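You operate a simulated robot arm through the tools that you are given. There is no shell and no other tool. Be economical: measure what you need, move in short steps, check, and stop when the job is done.

The job below is to be done with a simulated robot arm. You get a single attempt, and the scene is never put back.

TASK
Swap the blue test cell into the nest and pump to the green band.
Fine: white cell on the drying rack; clamp tight and vent shut before you pump; leave it under pressure. Set down upright: white test cell.

It is judged by the outcome, as a careful person would: the job done as asked, and still so three seconds after it is handed in. It fails if anything else is knocked over, pushed out of place, dropped, spilled or broken.

THE ROBOT
A 7-joint arm with a three-finger gripper on a trunk, on a base that drives. Base frame: it is fixed to the floor where the robot stands at the start and does not move with it; the origin is under the middle of the robot, x ahead of it, y to its left, z up; the surface under the hand at the start is at about z = 880. Units: mm, degrees, N and s.
With the tool pointing down near the work surface it reaches from about 120 to 880 mm from the robot's upright axis, wherever it stands. Its first joint turns from -166.0 to 166.0 degrees. Places, roughly: cell clamp lever [300, 100, 900]; hand pump lever [500, 400, 1100]; nest of the leak plate [500, 100, 900]; vent lever [500, 0, 1000]; wash brush (8x4x7 cm) [400, -300, 900]; wires of the drying rack [600, -200, 900]. Payload 2.94 kg.
The tool frame sits at the grasp point between the pads (the TCP): z along the fingers, y along the line on which they close. The tips reach 30 mm beyond it. Largest opening 132 mm; the body of the gripper starts 107 mm behind the TCP.
Orientation is that of the tool frame in the base frame, as [roll, pitch, yaw] about the fixed x, y, z axes, in that order (R = Rz(yaw) Ry(pitch) Rx(roll)). With the fingers straight down and closing along the base's y, the tool's x points along the base's -x, its y along +y and its z along -z.

THE INTERFACE
- The arm moves only by the tool arm_command. Its argument "targets" is a list of rows, each an object (a shift or turn left out is 0, a gripper value left out holds the last) with "dp": the shift along the tool's x, y, z in mm, a list of three; "angular": the turn, a rotation vector about the tool's x, y, z in degrees, a list of three. In form: [{"dp": [dx, dy, dz], "angular": [rx, ry, rz]}, ...]. A call has 1 to 8 rows; each row shifts and turns the commanded pose from where the row before left it, along the tool's axes as they then stand. "hand" is the finger opening in mm, from 0 to 132, set as the call begins (left out, the last holds). A row lasts 0.2 s, in which the tool goes at most 50 mm and 8.6 degrees; a call with a longer step from one row to the next is refused whole, and so is a gripper value outside its range. Where a pose cannot be reached the arm comes as near as it can. A force on the tool above 60 N (or 10 N above the force at the start of the call, whichever is more), or a blocked arm, ends the call early, and 0.2 s more pass. Each finger halts on what it meets, pressing with about 43 N; the grip force reading is that of the motor and also rises with nothing between the fingers. The clock runs only during rows and for 0.2 s after the last one: add rows that do not move to give the fingers time. It gives the time, the measured TCP pose, the force on the tool (base axes), the opening and the grip force at its end, in the units of the frame above (readings bear some noise), with the torque about the TCP (base axes, N m) and any sound that the robot's microphone picked up.
- Cameras (640 x 400 px; columns grow to the right, rows downward): "scene" is now at [47.6, 191.4, 1794.3]; the picture's right is [0.01, -1.00, 0.00], its down [-0.75, -0.00, -0.66] and it looks along [0.66, 0.00, -0.75] (base axes); focal length 274 px, centre (320, 200). "wrist" rides on the gripper at [72, 3, -144] in the tool frame; the picture's right is [-0.04, 1.00, 0.00], its down [-0.88, -0.04, -0.48] and it looks along [-0.47, -0.02, 0.88] (tool axes); focal length 256 px, centre (320, 200). There is no depth. A picture from a camera that has moved, and an enlarged one, comes with that camera's place and axes in the base frame and with its lens.
- snapshot(camera): a new picture of that camera. The clock stands still meanwhile.
- lift_body(by): slides the trunk up (or, below 0, down) by that many mm; the arm and the scene camera ride with it, the base frame stays. It gives what a move gives, with no picture.
- steer(legs): drives the robot by 1 to 6 legs, each [ahead, left, turn to the left] in mm, mm and degrees, along the robot's own axes; the way and the turn of a leg run together, so that a leg with both is an arc; at most 1500 mm and 180 degrees a leg. The arm and the cameras ride along, it lands a little off, and it stops where it bumps. It gives what a move gives.
- head_to(pan, tilt): turns the head with the scene camera to pan (to the left, within 143 degrees either way) and tilt (down, from -29 to 69), counted from straight ahead of the robot. It gives what a move gives.
- close_up(camera, box): a new picture of the part [left, top, right, bottom] of that camera's present view, enlarged. The clock stands still meanwhile.
- job_done(): hands the job in; it is judged then, once.

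Work in short steps. Places have to be worked out from the pictures, the camera data and where the tool is seen: move nearer, look again, correct. Check each grasp and each placing, and mend what went wrong. You have 120 turns and 90 pictures in all, those below and enlarged ones among them. Open the gripper and draw the arm clear of the work before you hand the job in, unless the task says otherwise; then end with one line.

The tools are called after ">>>" by a JSON object that holds its "name" and its "arguments". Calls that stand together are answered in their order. arm_command: Moves the arm, as the interface text tells. Its arguments: {"type":"object","properties":{"targets":{"type":"array","items":{"type":"object","properties":{"dp":{"type":"array","items":{"type":"number"}},"angular":{"type":"array","items":{"type":"number"}}}}},"hand":{"type":"number"}},"required":["targets"]} The other tools are called the same way: lift_body (by) slides the trunk up or down; steer (legs) drives the base; head_to (pan, tilt) turns the head that bears the scene camera; snapshot (camera) takes a picture; close_up (camera, box) takes an enlarged picture of a part of a camera's view; job_done () hands the job in.

At the start:

```text
time_s: 0.0
tool_pos: [585.8, 275.6, 1334.9]
tcp_rot: [-180.0, 0.0, -180.0]
ft_force: [0.2, -0.5, -0.7]
moment: [-0.01, 0.0, -0.01]
gripper_width: 132.0
gripper_force: 0.1
trunk travel left (down, up): [-300.0, 240.0]
robot x, y, heading: [1.4, 0.5, -0.0]
head pan, tilt: [0.3, 49.0]
```

scene: 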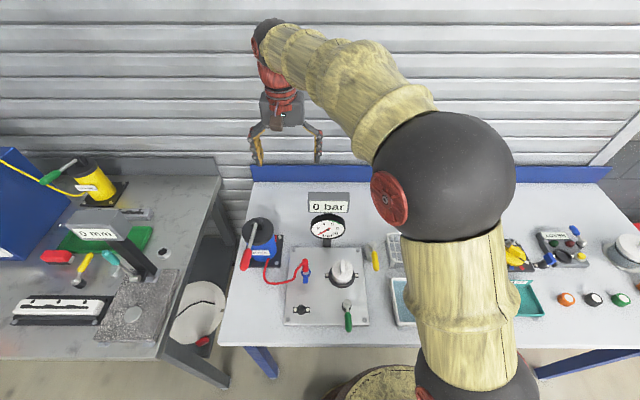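
wrist: 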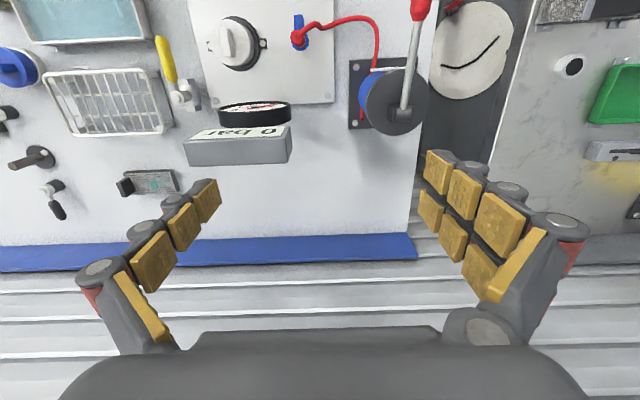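

The leak plate, gauge, pump and rack are visible; I look closer at the plate and the right side before moving.

>>> {"name": "close_up", "arguments": {"camera": "scene", "box": [220, 180, 420, 340]}}

>>> {"name": "close_up", "arguments": {"camera": "wrist", "box": [0, 0, 440, 240]}}

>>> {"name": "close_up", "arguments": {"camera": "scene", "box": [480, 180, 640, 340]}}

```text
2.50 times, centred on (320, 260) of scene
camera zoom: at [47.6, 191.4, 1794.3], right [0.01, -1.0, 0.0], down [-0.75, 0.0, -0.66], along [0.66, 0.0, -0.75], focal length 685 px, centre (320, 50)
```

zoom: 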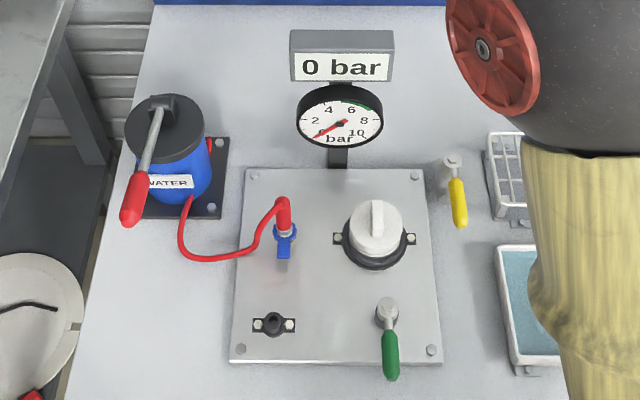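

```text
1.45 times, centred on (220, 120) of wrist
camera zoom: at [515.1, 277.9, 1479.4], right [0.04, 1.0, 0.0], down [0.88, -0.04, 0.48], along [0.47, -0.02, -0.88], focal length 372 px, centre (466, 316)
```

zoom: 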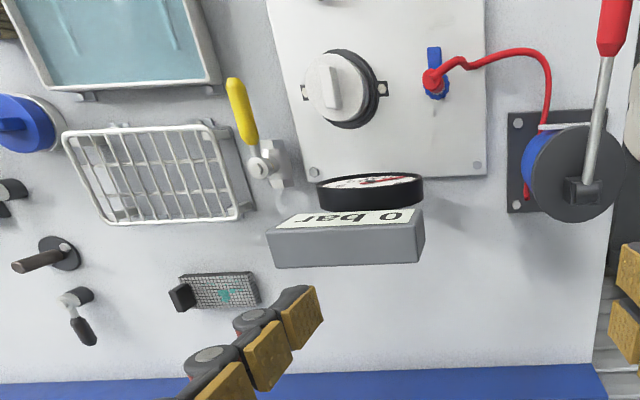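

```text
2.50 times, centred on (560, 260) of scene
camera zoom: at [47.6, 191.4, 1794.3], right [0.01, -1.0, 0.0], down [-0.75, 0.0, -0.66], along [0.66, 0.0, -0.75], focal length 685 px, centre (-280, 50)
```

zoom: 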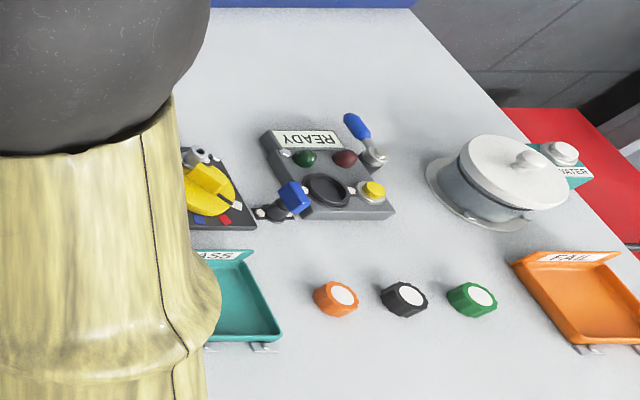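

I move the tool back and right, to look at the leak plate with the wrist camera.

>>> {"name": "arm_command", "arguments": {"targets": [{"dp": [33, -22, 18]}, {"dp": [33, -22, 18]}, {"dp": [33, -22, 18]}, {"dp": [33, -22, 18]}, {"dp": [33, -22, 18]}, {"dp": [33, -22, 18]}, {"dp": [33, -22, 18]}]}}

>>> {"name": "snapshot", "arguments": {"camera": "wrist"}}

>>> {"name": "snapshot", "arguments": {"camera": "scene"}}

```text
time_s: 1.6
tool_pos: [355.3, 118.7, 1209.0]
tcp_rot: [179.9, 0.0, -179.9]
ft_force: [-0.7, 0.1, 0.4]
moment: [0.04, -0.01, 0.02]
gripper_width: 131.8
gripper_force: 0.1
trunk travel left (down, up): [-300.0, 240.0]
robot x, y, heading: [-1.2, 0.0, -0.0]
head pan, tilt: [0.3, 49.0]
```

```text
84 pictures are left
camera wrist: at [283.0, 123.0, 1353.3], right [0.04, 1.0, 0.0], down [0.88, -0.04, 0.48], along [0.48, -0.02, -0.88], focal length 256 px, centre (320, 200)
```

wrist: 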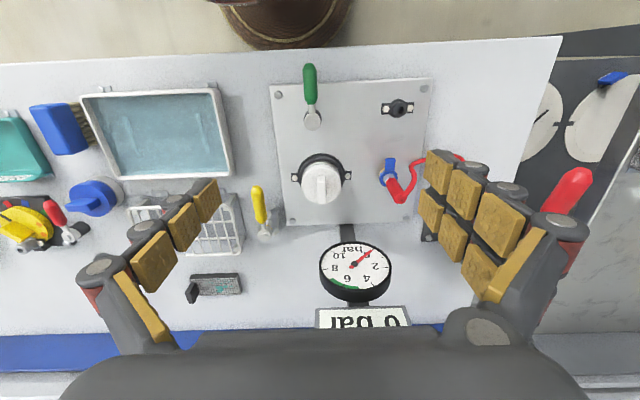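

```text
83 pictures are left
camera scene: at [46.5, 190.9, 1794.4], right [0.01, -1.0, 0.0], down [-0.75, 0.0, -0.66], along [0.66, 0.0, -0.75], focal length 274 px, centre (320, 200)
```

scene: 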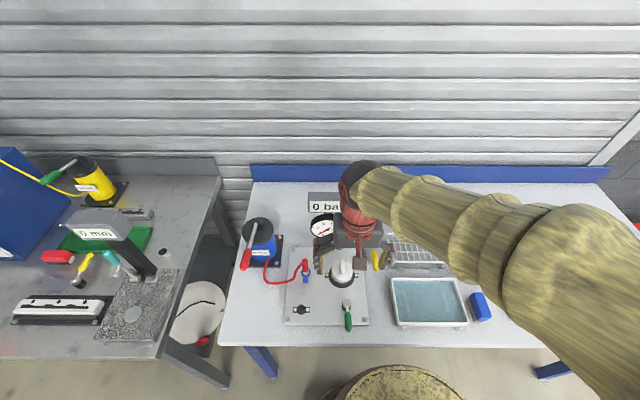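

Now close-ups of the plate, the levers and the blue cell.

>>> {"name": "close_up", "arguments": {"camera": "wrist", "box": [230, 50, 450, 240]}}

>>> {"name": "close_up", "arguments": {"camera": "wrist", "box": [0, 70, 290, 310]}}

```text
2.11 times, centred on (340, 145) of wrist
camera zoom: at [283.0, 123.0, 1353.3], right [0.04, 1.0, 0.0], down [0.88, -0.04, 0.48], along [0.48, -0.02, -0.88], focal length 539 px, centre (278, 316)
```

zoom: 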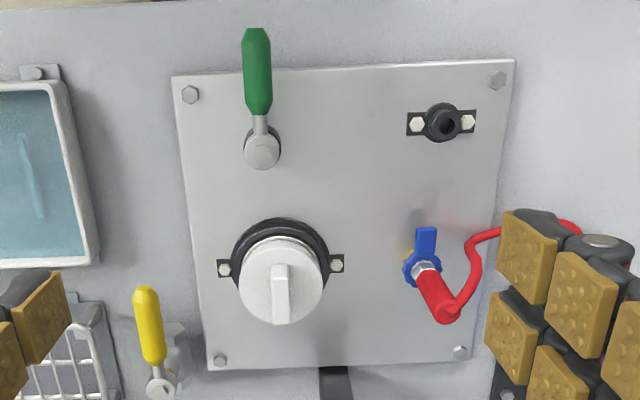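

```text
1.67 times, centred on (145, 190) of wrist
camera zoom: at [283.0, 123.0, 1353.3], right [0.04, 1.0, 0.0], down [0.88, -0.04, 0.48], along [0.48, -0.02, -0.88], focal length 427 px, centre (612, 217)
```

zoom: 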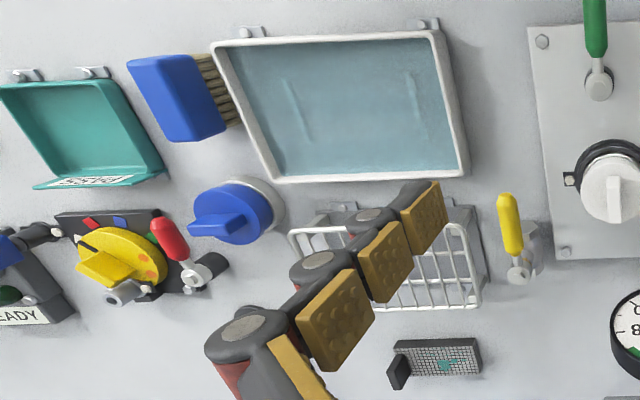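

I lower and pull back to view the clamp lever, the nest and the vent from closer.

>>> {"name": "arm_command", "arguments": {"targets": [{"dp": [20, -15, 40]}, {"dp": [20, -15, 40]}, {"dp": [0, -10, 40]}]}}

>>> {"name": "snapshot", "arguments": {"camera": "wrist"}}

>>> {"name": "close_up", "arguments": {"camera": "scene", "box": [330, 220, 530, 345]}}

```text
time_s: 2.4
tool_pos: [319.0, 79.2, 1089.9]
tcp_rot: [-180.0, 0.0, 180.0]
ft_force: [0.4, 0.6, -0.6]
moment: [-0.03, 0.06, -0.02]
gripper_width: 131.6
gripper_force: 0.0
trunk travel left (down, up): [-300.0, 240.0]
robot x, y, heading: [3.9, 2.5, 0.3]
head pan, tilt: [0.3, 49.0]
```

```text
80 pictures are left
camera wrist: at [247.2, 82.3, 1232.8], right [0.04, 1.0, 0.0], down [0.88, -0.04, 0.48], along [0.47, -0.02, -0.88], focal length 256 px, centre (320, 200)
```

wrist: 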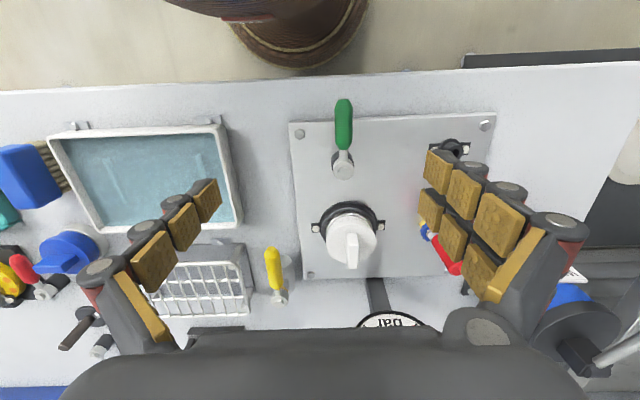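

```text
3.20 times, centred on (430, 282) of scene
camera zoom: at [48.2, 191.4, 1794.3], right [0.01, -1.0, 0.0], down [-0.76, 0.0, -0.66], along [0.66, 0.0, -0.76], focal length 876 px, centre (-32, -64)
```

zoom: 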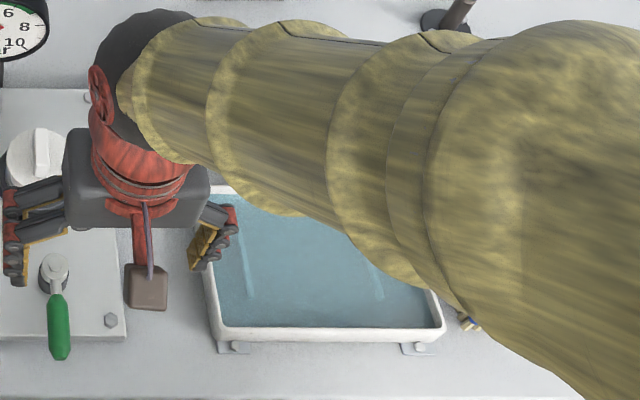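

Now a close-up of the clamp lever and cell, and of the vent lever.

>>> {"name": "close_up", "arguments": {"camera": "wrist", "box": [290, 90, 410, 280]}}

>>> {"name": "close_up", "arguments": {"camera": "wrist", "box": [200, 220, 330, 320]}}

```text
2.11 times, centred on (350, 185) of wrist
camera zoom: at [247.2, 82.3, 1232.8], right [0.04, 1.0, 0.0], down [0.88, -0.04, 0.48], along [0.47, -0.02, -0.88], focal length 539 px, centre (257, 232)
```

zoom: 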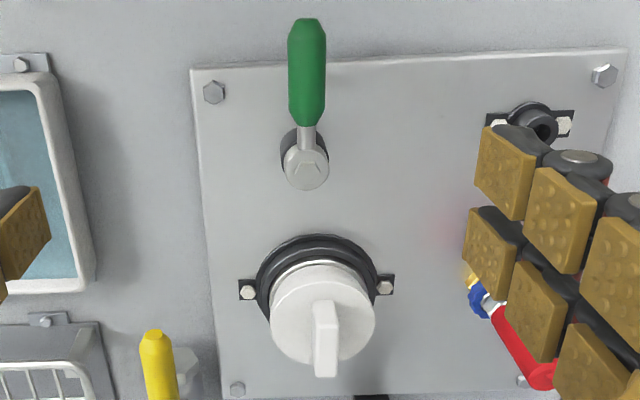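

```text
4.00 times, centred on (265, 270) of wrist
camera zoom: at [247.2, 82.3, 1232.8], right [0.04, 1.0, 0.0], down [0.88, -0.04, 0.48], along [0.47, -0.02, -0.88], focal length 1024 px, centre (540, -80)
```

zoom: 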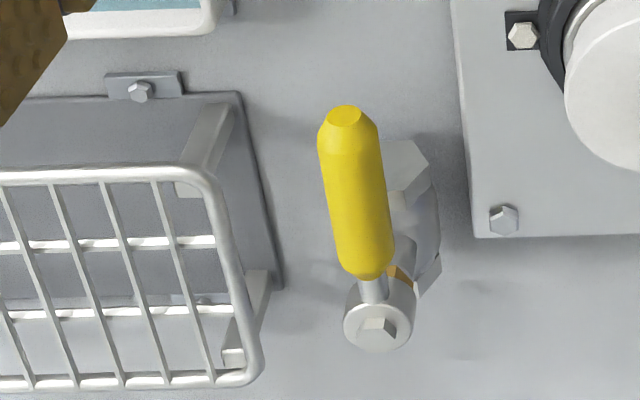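

The clamp lever hub is at about (364,107), its handle running toward the robot at z≈925, and the vent lever lies in line with its pipe (likely open). I lower the narrowed fingers to straddle the green handle and then look.

>>> {"name": "arm_command", "arguments": {"hand": 56, "targets": [{"dp": [9, 28, 0]}, {"dp": [0, 0, 0]}, {"dp": [0, 0, 0]}, {"dp": [0, 0, 0]}, {"dp": [0, 0, 35]}, {"dp": [0, 0, 35]}, {"dp": [0, 0, 20]}]}}

>>> {"name": "snapshot", "arguments": {"camera": "wrist"}}

>>> {"name": "snapshot", "arguments": {"camera": "scene"}}

```text
time_s: 4.0
tool_pos: [308.0, 105.6, 1000.4]
tcp_rot: [-179.9, 0.0, 179.9]
ft_force: [0.5, 0.4, 1.1]
moment: [0.0, 0.03, -0.02]
gripper_width: 55.8
gripper_force: 0.0
trunk travel left (down, up): [-300.0, 240.0]
robot x, y, heading: [-1.1, 0.9, -0.1]
head pan, tilt: [0.3, 49.0]
```

```text
76 pictures are left
camera wrist: at [236.0, 109.3, 1143.8], right [0.04, 1.0, 0.0], down [0.88, -0.04, 0.48], along [0.48, -0.02, -0.88], focal length 256 px, centre (320, 200)
```

wrist: 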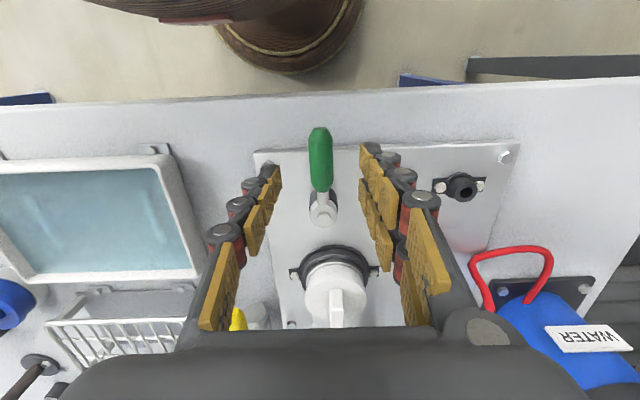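

```text
75 pictures are left
camera scene: at [47.5, 191.3, 1794.3], right [0.01, -1.0, 0.0], down [-0.75, 0.0, -0.66], along [0.66, 0.0, -0.75], focal length 274 px, centre (320, 200)
```

scene: 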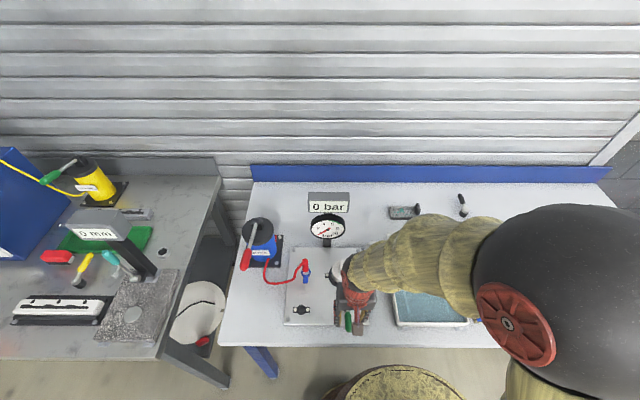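

The handle lies between the fingers; I go down to z≈935 and close loosely to 30 mm around it.

>>> {"name": "arm_command", "arguments": {"targets": [{"dp": [0, 0, 33]}, {"dp": [0, 0, 32]}]}}

>>> {"name": "arm_command", "arguments": {"hand": 28, "targets": [{}, {}, {}]}}

>>> {"name": "snapshot", "arguments": {"camera": "wrist"}}

```text
time_s: 4.6
tool_pos: [306.4, 106.7, 935.3]
tcp_rot: [180.0, 0.0, 179.9]
ft_force: [1.5, -0.3, -0.1]
moment: [0.03, 0.0, -0.01]
gripper_width: 56.0
gripper_force: 0.1
trunk travel left (down, up): [-300.0, 240.0]
robot x, y, heading: [1.0, 3.3, 0.1]
head pan, tilt: [0.3, 49.0]
```

```text
time_s: 5.4
tool_pos: [305.8, 106.3, 935.1]
tcp_rot: [179.9, 0.0, 180.0]
ft_force: [0.1, 0.3, -0.1]
moment: [0.01, -0.01, 0.03]
gripper_width: 27.9
gripper_force: 0.0
trunk travel left (down, up): [-300.0, 240.0]
robot x, y, heading: [-3.2, -0.2, 0.1]
head pan, tilt: [0.3, 49.0]
```

```text
74 pictures are left
camera wrist: at [234.5, 110.0, 1079.2], right [0.04, 1.0, 0.0], down [0.88, -0.04, 0.48], along [0.48, -0.02, -0.88], focal length 256 px, centre (320, 200)
```

wrist: 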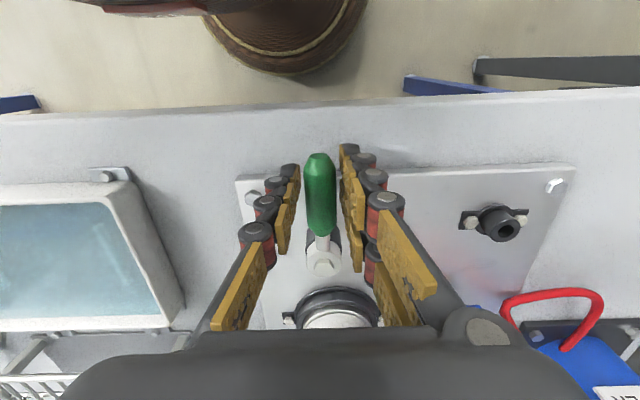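

The handle is caged with no contact. I nudge toward +y and watch the force to see which way the lever yields.

>>> {"name": "arm_command", "arguments": {"targets": [{"dp": [0, 6, 0]}, {"dp": [0, 6, 0]}]}}

```text
time_s: 6.0
tool_pos: [306.5, 118.3, 935.1]
tcp_rot: [179.9, -0.1, 179.9]
ft_force: [2.8, -21.4, 4.9]
moment: [-0.22, 0.13, 0.09]
gripper_width: 41.7
gripper_force: 10.0
trunk travel left (down, up): [-300.0, 240.0]
robot x, y, heading: [1.3, -2.1, 0.0]
head pan, tilt: [0.3, 49.0]
```

The +y side resists (finger pushed open, −21 N), so that seems to be the stop. I go back and try −y.

>>> {"name": "arm_command", "arguments": {"targets": [{"dp": [0, -12, 0]}, {}]}}

>>> {"name": "arm_command", "arguments": {"targets": [{"dp": [0, -6, 0]}, {"dp": [0, -6, 0]}]}}

>>> {"name": "snapshot", "arguments": {"camera": "wrist"}}

```text
time_s: 6.6
tool_pos: [307.1, 109.3, 935.2]
tcp_rot: [-180.0, 0.0, -179.9]
ft_force: [0.3, 0.3, -0.5]
moment: [-0.02, 0.03, -0.01]
gripper_width: 28.1
gripper_force: 0.0
trunk travel left (down, up): [-300.0, 240.0]
robot x, y, heading: [-0.8, 0.7, -0.1]
head pan, tilt: [0.3, 49.0]
```

```text
time_s: 7.2
tool_pos: [305.2, 98.9, 934.4]
tcp_rot: [-180.0, -0.1, 180.0]
ft_force: [-2.1, 5.4, 0.0]
moment: [0.05, -0.03, 0.17]
gripper_width: 32.1
gripper_force: 3.0
trunk travel left (down, up): [-300.0, 240.0]
robot x, y, heading: [-4.6, -0.6, -0.1]
head pan, tilt: [0.3, 49.0]
```

```text
73 pictures are left
camera wrist: at [234.5, 100.0, 1079.0], right [0.04, 1.0, 0.0], down [0.88, -0.04, 0.48], along [0.48, -0.02, -0.88], focal length 256 px, centre (320, 200)
```

wrist: 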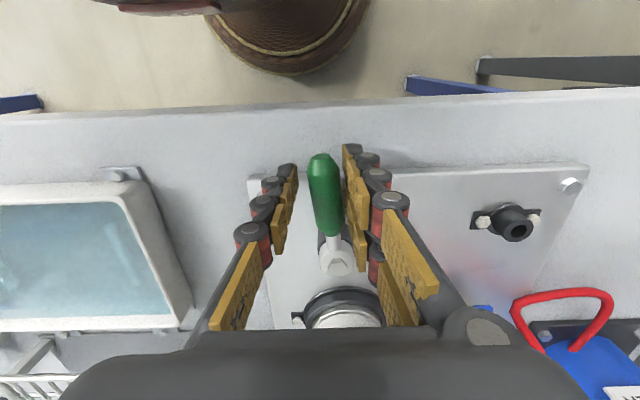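

The lever yields to −y. I follow the arc about the hub, turning the hand with it.

>>> {"name": "arm_command", "arguments": {"targets": [{"dp": [-0.6, -8, 0], "angular": [0, 0, -8]}, {"dp": [-0.6, -8, 0], "angular": [0, 0, -8]}, {"dp": [-0.6, -8, 0], "angular": [0, 0, -8]}, {"dp": [-0.6, -8, 0], "angular": [0, 0, -8]}, {"dp": [-0.6, -8, 0], "angular": [0, 0, -8]}]}}

>>> {"name": "snapshot", "arguments": {"camera": "wrist"}}

```text
time_s: 8.4
tool_pos: [319.5, 60.7, 935.5]
tcp_rot: [-180.0, 0.0, -139.8]
ft_force: [-1.3, 1.7, -0.5]
moment: [0.02, -0.04, -0.01]
gripper_width: 29.9
gripper_force: 1.7
trunk travel left (down, up): [-300.0, 240.0]
robot x, y, heading: [3.2, 0.5, 0.1]
head pan, tilt: [0.3, 49.0]
```

```text
72 pictures are left
camera wrist: at [262.7, 15.5, 1079.0], right [-0.61, 0.79, 0.0], down [0.7, 0.54, 0.48], along [0.38, 0.29, -0.88], focal length 256 px, centre (320, 200)
```

wrist: 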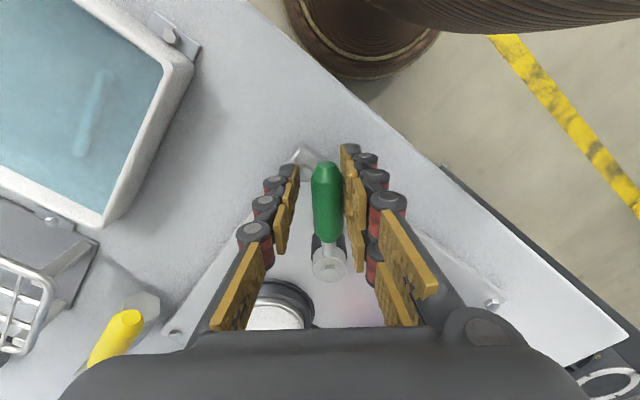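

Tracks well at about 40°. I continue until it stops.

>>> {"name": "arm_command", "arguments": {"targets": [{"dp": [-0.6, -8, 0], "angular": [0, 0, -8]}, {"dp": [-0.6, -8, 0], "angular": [0, 0, -8]}, {"dp": [-0.6, -8, 0], "angular": [0, 0, -8]}, {"dp": [-0.6, -8, 0], "angular": [0, 0, -8]}, {"dp": [-0.6, -8, 0], "angular": [0, 0, -8]}, {"dp": [-0.6, -8, 0], "angular": [0, 0, -8]}]}}

>>> {"name": "snapshot", "arguments": {"camera": "wrist"}}

```text
time_s: 9.8
tool_pos: [363.3, 39.4, 934.7]
tcp_rot: [-179.9, 0.0, -91.8]
ft_force: [-2.7, 0.1, -0.9]
moment: [0.02, 0.02, 0.0]
gripper_width: 29.7
gripper_force: 1.6
trunk travel left (down, up): [-300.0, 240.0]
robot x, y, heading: [0.3, -1.0, -0.1]
head pan, tilt: [0.3, 49.0]
```

```text
71 pictures are left
camera wrist: at [357.5, -32.9, 1078.9], right [-1.0, 0.08, 0.0], down [0.07, 0.88, 0.48], along [0.04, 0.47, -0.88], focal length 256 px, centre (320, 200)
```

wrist: 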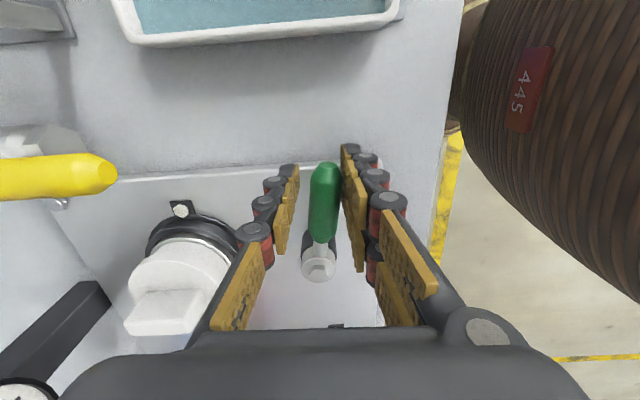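

Now about 88°; I continue a bit to find the stop.

>>> {"name": "arm_command", "arguments": {"targets": [{"dp": [-0.6, -8, 0], "angular": [0, 0, -8]}, {"dp": [-0.6, -8, 0], "angular": [0, 0, -8]}]}}

>>> {"name": "snapshot", "arguments": {"camera": "wrist"}}

```text
time_s: 10.4
tool_pos: [375.7, 41.3, 933.8]
tcp_rot: [179.7, 0.0, -75.9]
ft_force: [-13.9, 0.2, -0.9]
moment: [0.03, 0.08, -0.14]
gripper_width: 36.6
gripper_force: 6.3
trunk travel left (down, up): [-300.0, 240.0]
robot x, y, heading: [0.3, -1.5, 0.3]
head pan, tilt: [0.3, 49.0]
```

```text
70 pictures are left
camera wrist: at [390.7, -29.9, 1078.3], right [-0.98, -0.2, 0.0], down [-0.18, 0.86, 0.48], along [-0.1, 0.47, -0.88], focal length 256 px, centre (320, 200)
```

wrist: 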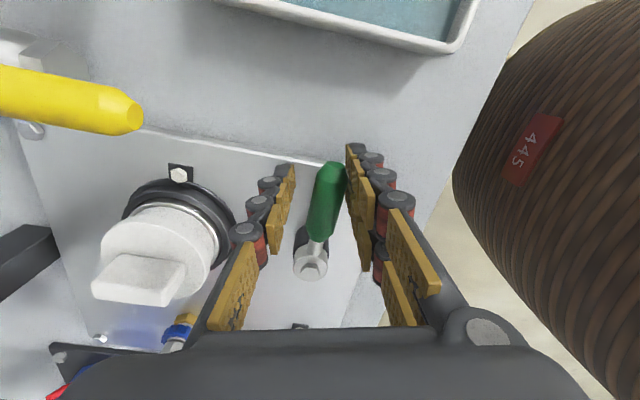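

The lever hits its stop at about 90° – clamp loose. I open, lift, and turn back over the cell.

>>> {"name": "arm_command", "arguments": {"hand": 60, "targets": [{"dp": [0, 2, 0]}, {}, {}, {"dp": [0, 0, -35]}, {"dp": [0, 0, -45]}, {"dp": [0, 0, -45]}, {"dp": [0, 0, -45]}]}}

>>> {"name": "arm_command", "arguments": {"targets": [{"angular": [0, 0, 8.5]}, {"angular": [0, 0, 8.5]}, {"angular": [0, 0, 8.5]}, {"angular": [0, 0, 8.5]}, {"angular": [0, 0, 8.5]}, {"angular": [0, 0, 8.5]}]}}

>>> {"name": "arm_command", "arguments": {"targets": [{"angular": [0, 0, 8.5]}, {"angular": [0, 0, 8.5]}, {"angular": [0, 0, 8.5]}, {"angular": [0, 0, 8.5]}, {"angular": [0, 0, 8.5]}, {"angular": [0, 0, 8.5]}, {"angular": [0, 0, 1.5]}]}}

>>> {"name": "snapshot", "arguments": {"camera": "wrist"}}

>>> {"name": "snapshot", "arguments": {"camera": "scene"}}

```text
time_s: 12.0
tool_pos: [374.2, 41.0, 1104.7]
tcp_rot: [180.0, 0.0, -76.1]
ft_force: [0.4, 0.4, 0.3]
moment: [0.03, -0.01, -0.01]
gripper_width: 60.2
gripper_force: 0.0
trunk travel left (down, up): [-300.0, 240.0]
robot x, y, heading: [0.4, -4.5, 0.0]
head pan, tilt: [0.3, 49.0]
```

```text
time_s: 13.4
tool_pos: [375.7, 40.7, 1104.8]
tcp_rot: [-180.0, 0.0, -127.1]
ft_force: [0.2, 0.5, -0.6]
moment: [0.03, 0.0, 0.0]
gripper_width: 59.8
gripper_force: 0.1
trunk travel left (down, up): [-300.0, 240.0]
robot x, y, heading: [3.0, -4.8, -0.1]
head pan, tilt: [0.3, 49.0]
```

```text
time_s: 15.0
tool_pos: [376.8, 41.5, 1105.2]
tcp_rot: [180.0, 0.0, -179.6]
ft_force: [0.0, -0.2, 0.8]
moment: [0.01, -0.02, 0.0]
gripper_width: 60.1
gripper_force: 0.1
trunk travel left (down, up): [-300.0, 240.0]
robot x, y, heading: [-1.9, 2.0, 0.1]
head pan, tilt: [0.3, 49.0]
```

```text
69 pictures are left
camera wrist: at [304.3, 43.8, 1248.9], right [0.04, 1.0, 0.0], down [0.88, -0.03, 0.48], along [0.48, -0.02, -0.88], focal length 256 px, centre (320, 200)
```

wrist: 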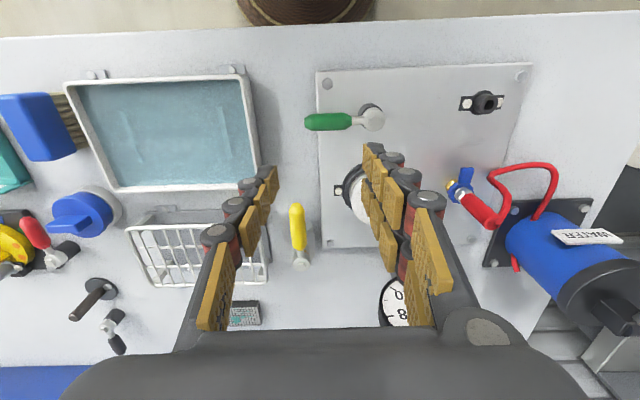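

```text
68 pictures are left
camera scene: at [47.3, 191.2, 1794.3], right [0.01, -1.0, 0.0], down [-0.75, 0.0, -0.66], along [0.66, 0.0, -0.75], focal length 274 px, centre (320, 200)
```

scene: 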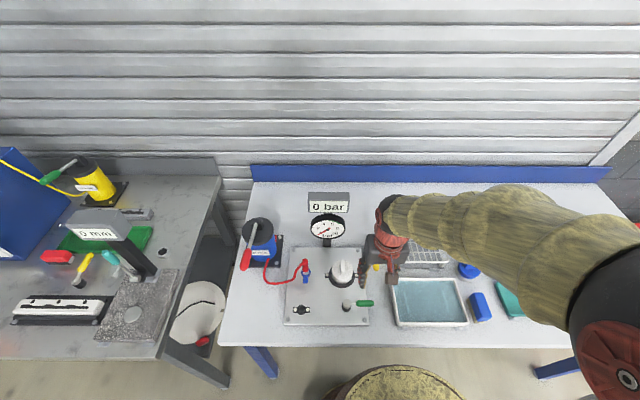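

I move over to y≈113 and look at the white cell close.

>>> {"name": "arm_command", "arguments": {"targets": [{"dp": [-10, 36, 0]}, {"dp": [-14, 36, 0]}]}}

>>> {"name": "snapshot", "arguments": {"camera": "wrist"}}

>>> {"name": "close_up", "arguments": {"camera": "scene", "box": [270, 200, 410, 330]}}

```text
time_s: 15.6
tool_pos: [402.1, 115.0, 1104.9]
tcp_rot: [180.0, 0.0, -179.4]
ft_force: [0.3, -0.1, -0.1]
moment: [-0.03, 0.02, -0.03]
gripper_width: 60.2
gripper_force: 0.0
trunk travel left (down, up): [-300.0, 240.0]
robot x, y, heading: [2.8, -0.7, -0.2]
head pan, tilt: [0.3, 49.0]
```

```text
67 pictures are left
camera wrist: at [329.2, 117.9, 1247.4], right [0.04, 1.0, 0.0], down [0.88, -0.03, 0.48], along [0.47, -0.02, -0.88], focal length 256 px, centre (320, 200)
```

wrist: 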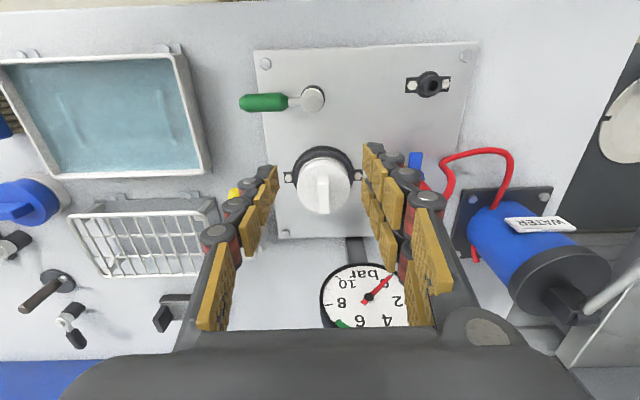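

```text
3.08 times, centred on (340, 265) of scene
camera zoom: at [48.0, 192.0, 1794.2], right [0.01, -1.0, 0.0], down [-0.75, 0.0, -0.66], along [0.66, 0.0, -0.76], focal length 843 px, centre (258, 0)
```

zoom: 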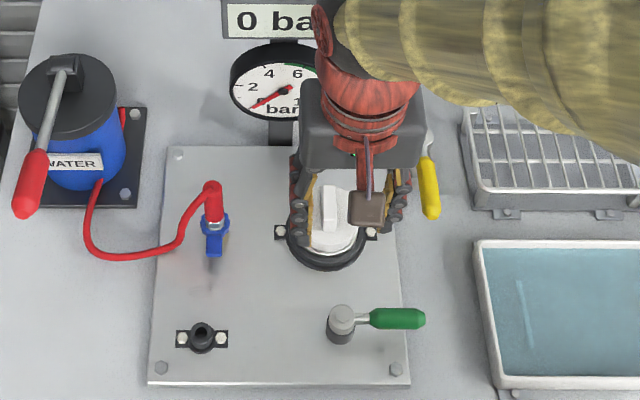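

I judge the fin top at about (472,114,957). I move above it and look again.

>>> {"name": "arm_command", "arguments": {"targets": [{"dp": [-35, 0, 20]}, {"dp": [-35, 0, 30]}, {"dp": [0, 0, 35]}]}}

>>> {"name": "close_up", "arguments": {"camera": "wrist", "box": [220, 40, 440, 240]}}

>>> {"name": "close_up", "arguments": {"camera": "scene", "box": [270, 200, 410, 330]}}

```text
time_s: 16.4
tool_pos: [472.8, 113.0, 1019.7]
tcp_rot: [180.0, 0.1, -179.5]
ft_force: [-0.1, -0.2, -0.5]
moment: [0.0, 0.03, 0.01]
gripper_width: 59.8
gripper_force: 0.1
trunk travel left (down, up): [-300.0, 240.0]
robot x, y, heading: [0.8, -0.8, -0.2]
head pan, tilt: [0.3, 49.0]
```

```text
2.00 times, centred on (330, 140) of wrist
camera zoom: at [400.4, 115.8, 1163.2], right [0.03, 1.0, 0.0], down [0.88, -0.03, 0.48], along [0.48, -0.02, -0.88], focal length 512 px, centre (300, 320)
```

zoom: 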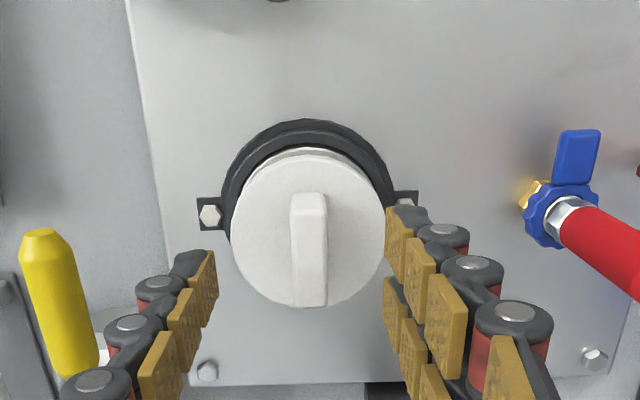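

```text
3.08 times, centred on (340, 265) of scene
camera zoom: at [47.7, 191.2, 1794.3], right [0.01, -1.0, 0.0], down [-0.75, 0.0, -0.66], along [0.66, 0.0, -0.75], focal length 843 px, centre (258, 0)
```

zoom: 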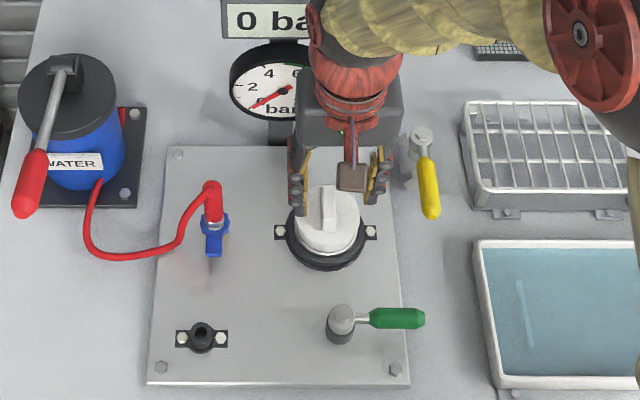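

The fin centre is about (478,116), top z≈950. I centre on it and descend in steps, watching for touch.

>>> {"name": "arm_command", "arguments": {"hand": 44, "targets": [{"dp": [-5, 2.5, 0]}, {}, {"dp": [0, 0, 25]}, {"dp": [0, 0, 25]}]}}

>>> {"name": "close_up", "arguments": {"camera": "wrist", "box": [220, 40, 440, 240]}}

>>> {"name": "close_up", "arguments": {"camera": "scene", "box": [300, 220, 380, 290]}}

```text
time_s: 17.4
tool_pos: [475.3, 117.2, 971.8]
tcp_rot: [-179.9, 0.1, -179.5]
ft_force: [-2.6, -1.5, 7.2]
moment: [0.04, 0.07, 0.02]
gripper_width: 43.8
gripper_force: 0.0
trunk travel left (down, up): [-300.0, 240.0]
robot x, y, heading: [-1.6, -2.7, 0.1]
head pan, tilt: [0.3, 49.0]
```

```text
2.00 times, centred on (330, 140) of wrist
camera zoom: at [403.0, 119.6, 1114.4], right [0.03, 1.0, 0.0], down [0.88, -0.03, 0.48], along [0.48, -0.02, -0.88], focal length 512 px, centre (300, 320)
```

zoom: 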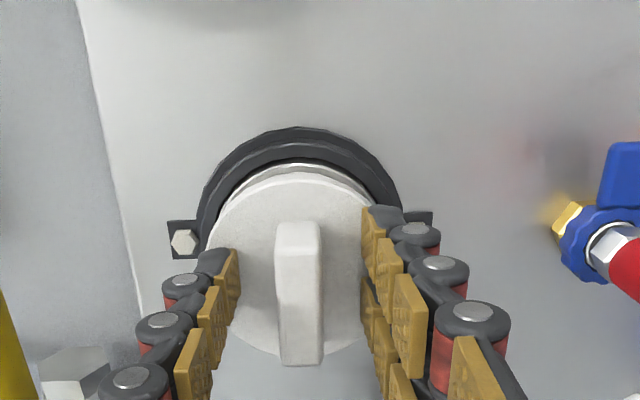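

```text
5.71 times, centred on (340, 255) of scene
camera zoom: at [46.2, 190.9, 1794.5], right [0.01, -1.0, 0.0], down [-0.75, 0.0, -0.66], along [0.66, 0.0, -0.75], focal length 1565 px, centre (206, -114)
```

zoom: 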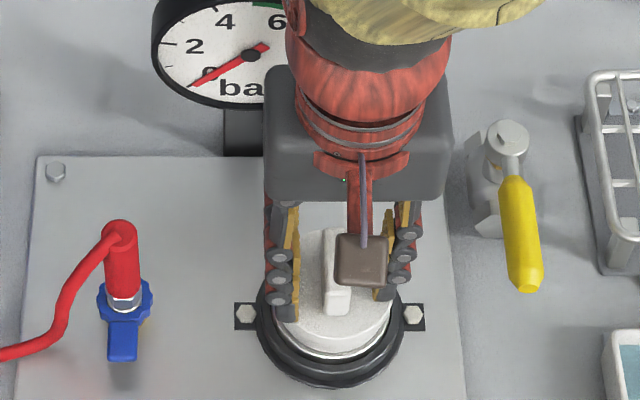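

Force of 7 N: the tips rest on the cap, with the fin between them. I lift 3 mm and close on the fin.

>>> {"name": "arm_command", "arguments": {"hand": 0, "targets": [{"dp": [-2, 0, -4]}, {}, {}, {}]}}

>>> {"name": "arm_command", "arguments": {"targets": [{"dp": [0, 0, -5]}, {"dp": [0, 0, -5]}, {"dp": [0, 0, -5]}, {}]}}

>>> {"name": "close_up", "arguments": {"camera": "wrist", "box": [220, 40, 440, 240]}}

>>> {"name": "close_up", "arguments": {"camera": "scene", "box": [300, 220, 380, 290]}}

```text
time_s: 18.4
tool_pos: [480.0, 118.1, 974.2]
tcp_rot: [180.0, 0.0, -179.5]
ft_force: [-1.0, 2.2, -0.2]
moment: [0.06, -0.01, -0.44]
gripper_width: 14.7
gripper_force: 33.9
trunk travel left (down, up): [-300.0, 240.0]
robot x, y, heading: [0.6, -1.3, -0.1]
head pan, tilt: [0.3, 49.0]
```

```text
time_s: 19.4
tool_pos: [477.3, 116.9, 987.1]
tcp_rot: [-179.9, -0.1, -179.5]
ft_force: [-3.3, 5.3, -26.5]
moment: [0.12, 0.15, -0.58]
gripper_width: 14.5
gripper_force: 41.0
trunk travel left (down, up): [-300.0, 240.0]
robot x, y, heading: [-0.1, 0.3, 0.0]
head pan, tilt: [0.3, 49.0]
```

```text
2.00 times, centred on (330, 140) of wrist
camera zoom: at [405.9, 119.8, 1132.3], right [0.03, 1.0, 0.0], down [0.88, -0.03, 0.47], along [0.47, -0.02, -0.88], focal length 512 px, centre (300, 320)
```

zoom: 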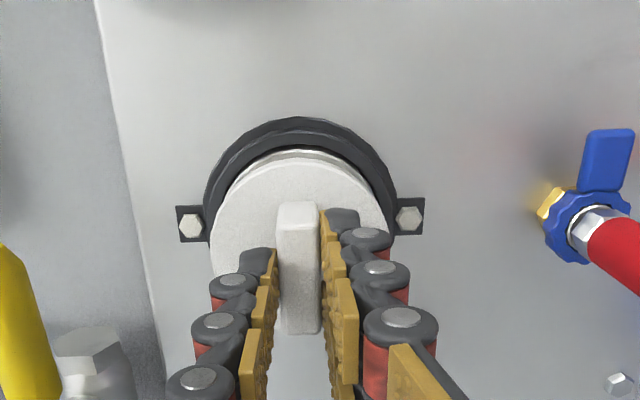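

```text
5.71 times, centred on (340, 255) of scene
camera zoom: at [48.7, 192.3, 1794.2], right [0.01, -1.0, 0.0], down [-0.76, -0.01, -0.66], along [0.66, 0.0, -0.76], focal length 1565 px, centre (206, -114)
```

zoom: 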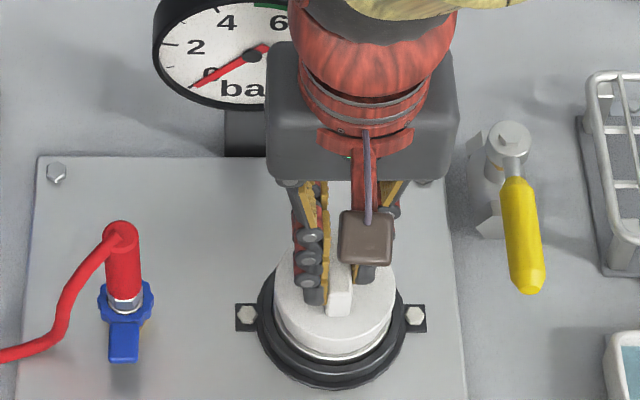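

The cap keeps its size in the hand view while the ring shrinks: the cell is rising with the fingers. I keep lifting slowly.

>>> {"name": "arm_command", "arguments": {"targets": [{"dp": [0, 0, -8]}, {"dp": [0, 0, -8]}, {"dp": [0, 0, -8]}, {}]}}

>>> {"name": "close_up", "arguments": {"camera": "wrist", "box": [220, 40, 440, 240]}}

>>> {"name": "close_up", "arguments": {"camera": "scene", "box": [300, 220, 380, 290]}}

```text
time_s: 20.4
tool_pos: [477.7, 116.9, 1013.3]
tcp_rot: [179.9, -0.1, -179.4]
ft_force: [0.0, 0.7, -0.7]
moment: [0.03, -0.02, 0.01]
gripper_width: 0.0
gripper_force: 28.7
trunk travel left (down, up): [-300.0, 240.0]
robot x, y, heading: [-1.1, -0.6, -0.1]
head pan, tilt: [0.3, 49.0]
```

```text
2.00 times, centred on (330, 140) of wrist
camera zoom: at [405.2, 119.4, 1157.3], right [0.03, 1.0, 0.0], down [0.88, -0.03, 0.48], along [0.48, -0.02, -0.88], focal length 512 px, centre (300, 320)
```

zoom: 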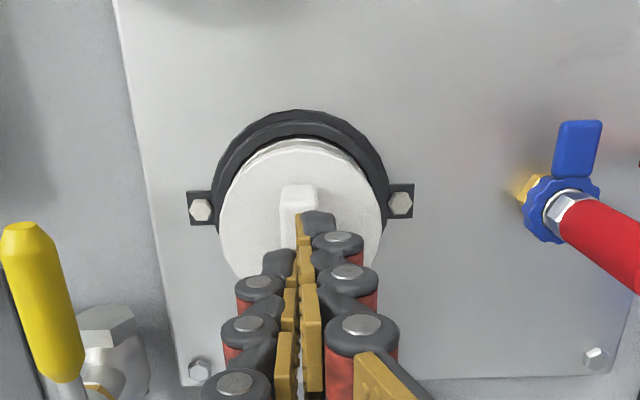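

```text
5.71 times, centred on (340, 255) of scene
camera zoom: at [47.7, 191.2, 1794.3], right [0.01, -1.0, 0.0], down [-0.75, 0.0, -0.66], along [0.66, 0.0, -0.75], focal length 1565 px, centre (206, -114)
```

zoom: 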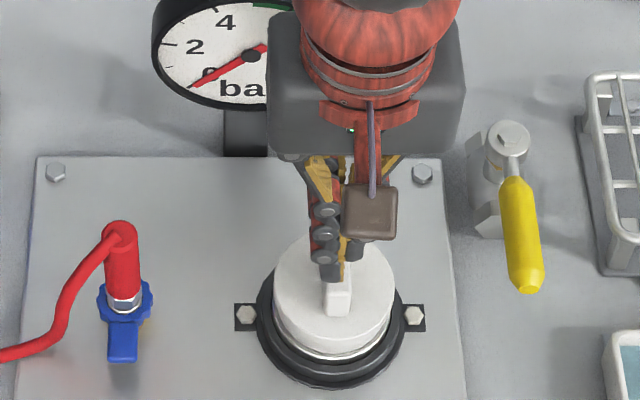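

The fingers slipped off; the cell is still held. I look at the nest ring closely to understand the clamp.

>>> {"name": "close_up", "arguments": {"camera": "scene", "box": [318, 250, 368, 312]}}

>>> {"name": "arm_command", "arguments": {"hand": 60, "targets": [{"dp": [15, 0, -45]}, {"dp": [40, 0, -20]}, {"dp": [40, 0, 0]}, {"dp": [40, 0, 0]}]}}

>>> {"name": "close_up", "arguments": {"camera": "wrist", "box": [250, 130, 410, 310]}}

```text
6.45 times, centred on (343, 281) of scene
camera zoom: at [47.7, 191.2, 1794.3], right [0.01, -1.0, 0.0], down [-0.75, 0.0, -0.66], along [0.66, 0.0, -0.75], focal length 1767 px, centre (172, -323)
```

zoom: 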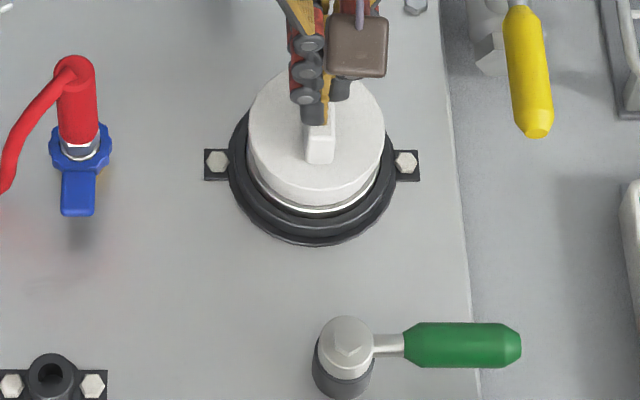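

```text
time_s: 21.4
tool_pos: [339.9, 112.9, 1080.2]
tcp_rot: [180.0, 0.1, -179.6]
ft_force: [-0.4, 0.6, -0.4]
moment: [0.01, 0.0, -0.02]
gripper_width: 60.1
gripper_force: 0.1
trunk travel left (down, up): [-300.0, 240.0]
robot x, y, heading: [0.8, -2.3, 0.1]
head pan, tilt: [0.3, 49.0]
```

```text
2.22 times, centred on (330, 220) of wrist
camera zoom: at [267.5, 115.7, 1222.7], right [0.03, 1.0, 0.0], down [0.88, -0.03, 0.48], along [0.48, -0.02, -0.88], focal length 569 px, centre (298, 156)
```

zoom: 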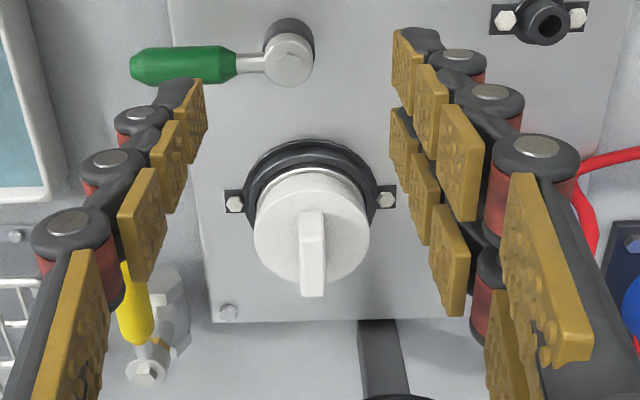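

No visible clue. The lever's turn may in truth be the other way about, so I test it: return the lever to its first position with closed fingers and pull again. First I get beside the handle.

>>> {"name": "arm_command", "arguments": {"hand": 0, "targets": [{"dp": [-29, -30, 0]}, {"dp": [-29, -31, 0]}, {}, {"dp": [0, 0, 45]}, {"dp": [0, 0, 45]}, {"dp": [0, 0, 30]}, {"dp": [0, 0, 25]}]}}

>>> {"name": "snapshot", "arguments": {"camera": "wrist"}}

```text
time_s: 23.0
tool_pos: [401.2, 52.3, 933.8]
tcp_rot: [179.9, 0.0, -179.5]
ft_force: [-0.3, -0.9, -0.6]
moment: [0.02, 0.0, -0.01]
gripper_width: 0.0
gripper_force: 28.9
trunk travel left (down, up): [-300.0, 240.0]
robot x, y, heading: [0.9, 1.2, -0.4]
head pan, tilt: [0.3, 49.0]
```

```text
55 pictures are left
camera wrist: at [329.3, 55.5, 1078.0], right [0.03, 1.0, 0.0], down [0.88, -0.03, 0.48], along [0.48, -0.02, -0.88], focal length 256 px, centre (320, 200)
```

wrist: 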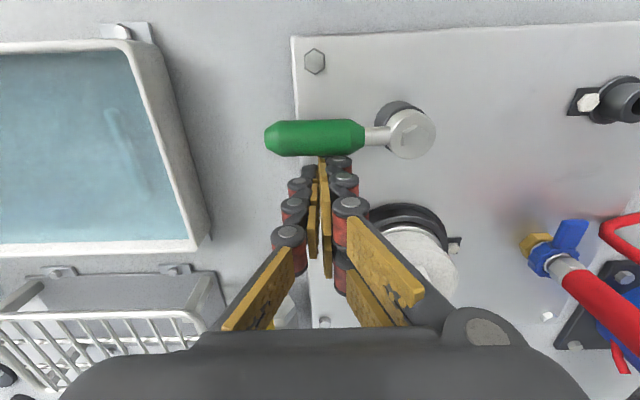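

The fingertips are right behind the handle; I push it along the arc.

>>> {"name": "arm_command", "arguments": {"targets": [{"dp": [16, 0, 0]}, {"dp": [15, -3.5, 0]}, {"dp": [15.3, 0.4, 0]}, {"dp": [14.8, 4.4, 0]}, {"dp": [13, 8, 0]}, {"dp": [10.6, 11.2, 0]}, {"dp": [7.3, 13.5, 0]}, {"dp": [0, 5, 0]}]}}

>>> {"name": "arm_command", "arguments": {"targets": [{"dp": [0, 4, 0]}, {}]}}

>>> {"name": "snapshot", "arguments": {"camera": "wrist"}}

```text
time_s: 24.6
tool_pos: [311.9, 81.2, 932.8]
tcp_rot: [-180.0, 0.2, -179.9]
ft_force: [6.1, -20.0, 0.7]
moment: [-0.05, -0.07, -0.11]
gripper_width: 0.2
gripper_force: 28.6
trunk travel left (down, up): [-300.0, 240.0]
robot x, y, heading: [1.1, -0.8, -0.1]
head pan, tilt: [0.3, 49.0]
stopped in row 7: the force on the tool passed its limit at 71 N (the readings are from after the stop); the commanded pose is now the measured one
```

```text
time_s: 25.2
tool_pos: [310.8, 80.1, 932.3]
tcp_rot: [179.9, 0.0, 180.0]
ft_force: [5.3, -30.1, 6.6]
moment: [0.08, 0.0, -0.1]
gripper_width: 0.1
gripper_force: 27.9
trunk travel left (down, up): [-300.0, 240.0]
robot x, y, heading: [-1.0, 0.3, -0.2]
head pan, tilt: [0.3, 49.0]
stopped in row 2: the force on the tool passed its limit at 61 N (the readings are from after the stop); the commanded pose is now the measured one
```

```text
54 pictures are left
camera wrist: at [239.5, 83.3, 1075.8], right [0.04, 1.0, 0.0], down [0.88, -0.04, 0.48], along [0.48, -0.02, -0.88], focal length 256 px, centre (320, 200)
```

wrist: 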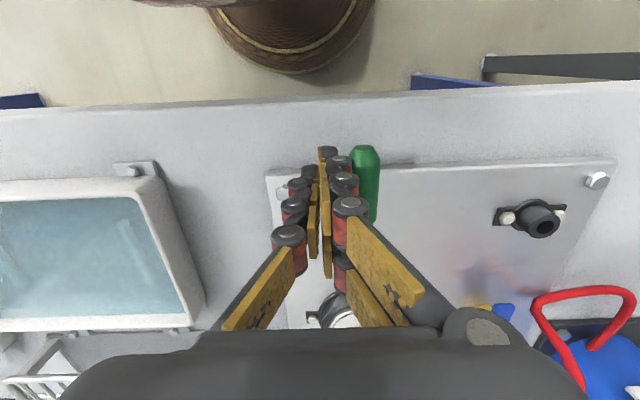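

The lever is at its first stop again. I back off, rise, and go over the cell for another pull.

>>> {"name": "arm_command", "arguments": {"targets": [{"dp": [0, -12, 0]}, {"dp": [0, 0, -45]}, {"dp": [0, 0, -45]}, {"dp": [-30, 10, -20]}, {"dp": [-46, 13, 0]}, {"dp": [-46, 13, 0]}, {"dp": [-44, 12, 0]}]}}

>>> {"name": "arm_command", "arguments": {"hand": 44, "targets": [{}, {}, {}]}}

```text
time_s: 26.8
tool_pos: [478.6, 121.8, 1041.9]
tcp_rot: [-179.9, -0.1, -179.8]
ft_force: [-0.6, -0.5, 0.5]
moment: [-0.03, 0.02, 0.0]
gripper_width: 0.0
gripper_force: 28.6
trunk travel left (down, up): [-300.0, 240.0]
robot x, y, heading: [-2.1, -0.4, -0.4]
head pan, tilt: [0.3, 49.0]
```

```text
time_s: 27.6
tool_pos: [478.2, 122.4, 1042.7]
tcp_rot: [-180.0, 0.1, -179.8]
ft_force: [-0.6, -0.2, -0.2]
moment: [0.02, -0.01, 0.03]
gripper_width: 43.9
gripper_force: 0.1
trunk travel left (down, up): [-300.0, 240.0]
robot x, y, heading: [1.8, -0.9, -0.0]
head pan, tilt: [0.3, 49.0]
```

I correct y by −5.5, descend to z≈974 and close on the fin, then lift 6 mm and read the force.

>>> {"name": "arm_command", "arguments": {"targets": [{"dp": [1, -5.5, 20]}, {"dp": [0, 0, 25]}, {"dp": [0, 0, 23]}]}}

>>> {"name": "arm_command", "arguments": {"hand": 0, "targets": [{}, {}, {}, {}]}}

>>> {"name": "arm_command", "arguments": {"targets": [{"dp": [0, 0, -3]}, {"dp": [0, 0, -3]}, {}]}}

>>> {"name": "close_up", "arguments": {"camera": "wrist", "box": [220, 40, 440, 240]}}

```text
time_s: 28.4
tool_pos: [476.9, 116.5, 973.1]
tcp_rot: [180.0, 0.1, -179.9]
ft_force: [0.1, 0.1, 0.7]
moment: [0.03, 0.02, -0.01]
gripper_width: 43.9
gripper_force: 0.0
trunk travel left (down, up): [-300.0, 240.0]
robot x, y, heading: [-0.6, -0.3, -0.3]
head pan, tilt: [0.3, 49.0]
```

```text
time_s: 29.4
tool_pos: [477.1, 117.1, 973.0]
tcp_rot: [180.0, 0.1, -179.9]
ft_force: [-1.2, 9.4, -0.1]
moment: [0.2, -0.09, -0.1]
gripper_width: 14.7
gripper_force: 33.8
trunk travel left (down, up): [-300.0, 240.0]
robot x, y, heading: [1.5, 0.5, -0.4]
head pan, tilt: [0.3, 49.0]
```

```text
time_s: 30.2
tool_pos: [476.2, 114.9, 979.6]
tcp_rot: [-179.9, 0.0, -179.9]
ft_force: [-0.2, 0.7, -4.3]
moment: [-0.03, 0.0, -0.01]
gripper_width: 14.3
gripper_force: 40.9
trunk travel left (down, up): [-300.0, 240.0]
robot x, y, heading: [-0.1, -1.1, -0.2]
head pan, tilt: [0.3, 49.0]
```

```text
2.00 times, centred on (330, 140) of wrist
camera zoom: at [404.0, 118.6, 1123.6], right [0.04, 1.0, 0.0], down [0.88, -0.04, 0.48], along [0.48, -0.02, -0.88], focal length 512 px, centre (300, 320)
```

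zoom: 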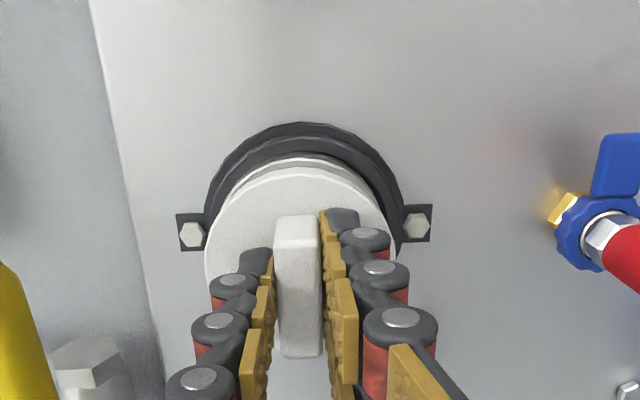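

Now only −4 N and the cell rises: so −x is loose and −y is tight. I lift it straight out.

>>> {"name": "arm_command", "arguments": {"targets": [{"dp": [0, 0, -10]}, {"dp": [0, 0, -20]}, {"dp": [0, 0, -30]}, {"dp": [0, 0, -40]}, {"dp": [0, 0, -40]}, {"dp": [0, 0, -30]}]}}

>>> {"name": "snapshot", "arguments": {"camera": "wrist"}}

>>> {"name": "snapshot", "arguments": {"camera": "scene"}}

```text
time_s: 31.6
tool_pos: [475.2, 116.0, 1151.8]
tcp_rot: [-179.9, 0.0, -180.0]
ft_force: [0.3, 1.0, -3.3]
moment: [-0.01, 0.01, -0.02]
gripper_width: 14.7
gripper_force: 40.8
trunk travel left (down, up): [-300.0, 240.0]
robot x, y, heading: [2.2, 1.8, -0.2]
head pan, tilt: [0.3, 49.0]
```

```text
52 pictures are left
camera wrist: at [403.5, 119.1, 1295.0], right [0.04, 1.0, 0.0], down [0.88, -0.04, 0.48], along [0.48, -0.02, -0.88], focal length 256 px, centre (320, 200)
```

wrist: 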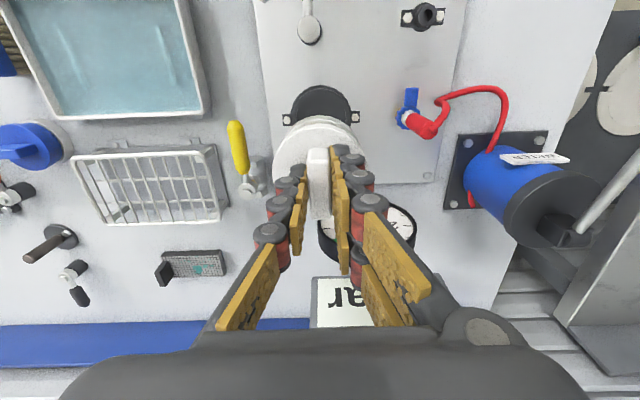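

```text
51 pictures are left
camera scene: at [48.1, 190.2, 1794.3], right [0.0, -1.0, 0.0], down [-0.75, 0.0, -0.66], along [0.66, 0.0, -0.75], focal length 274 px, centre (320, 200)
```

scene: 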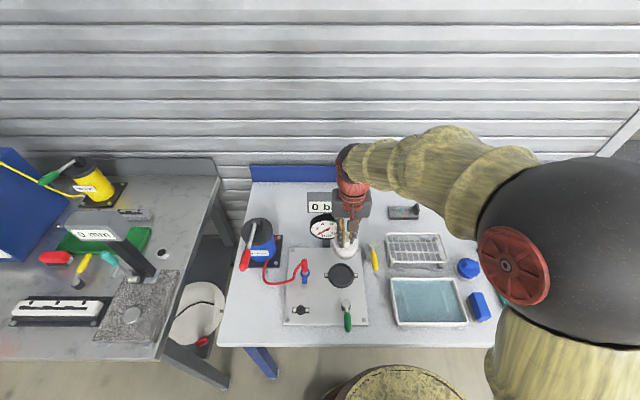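

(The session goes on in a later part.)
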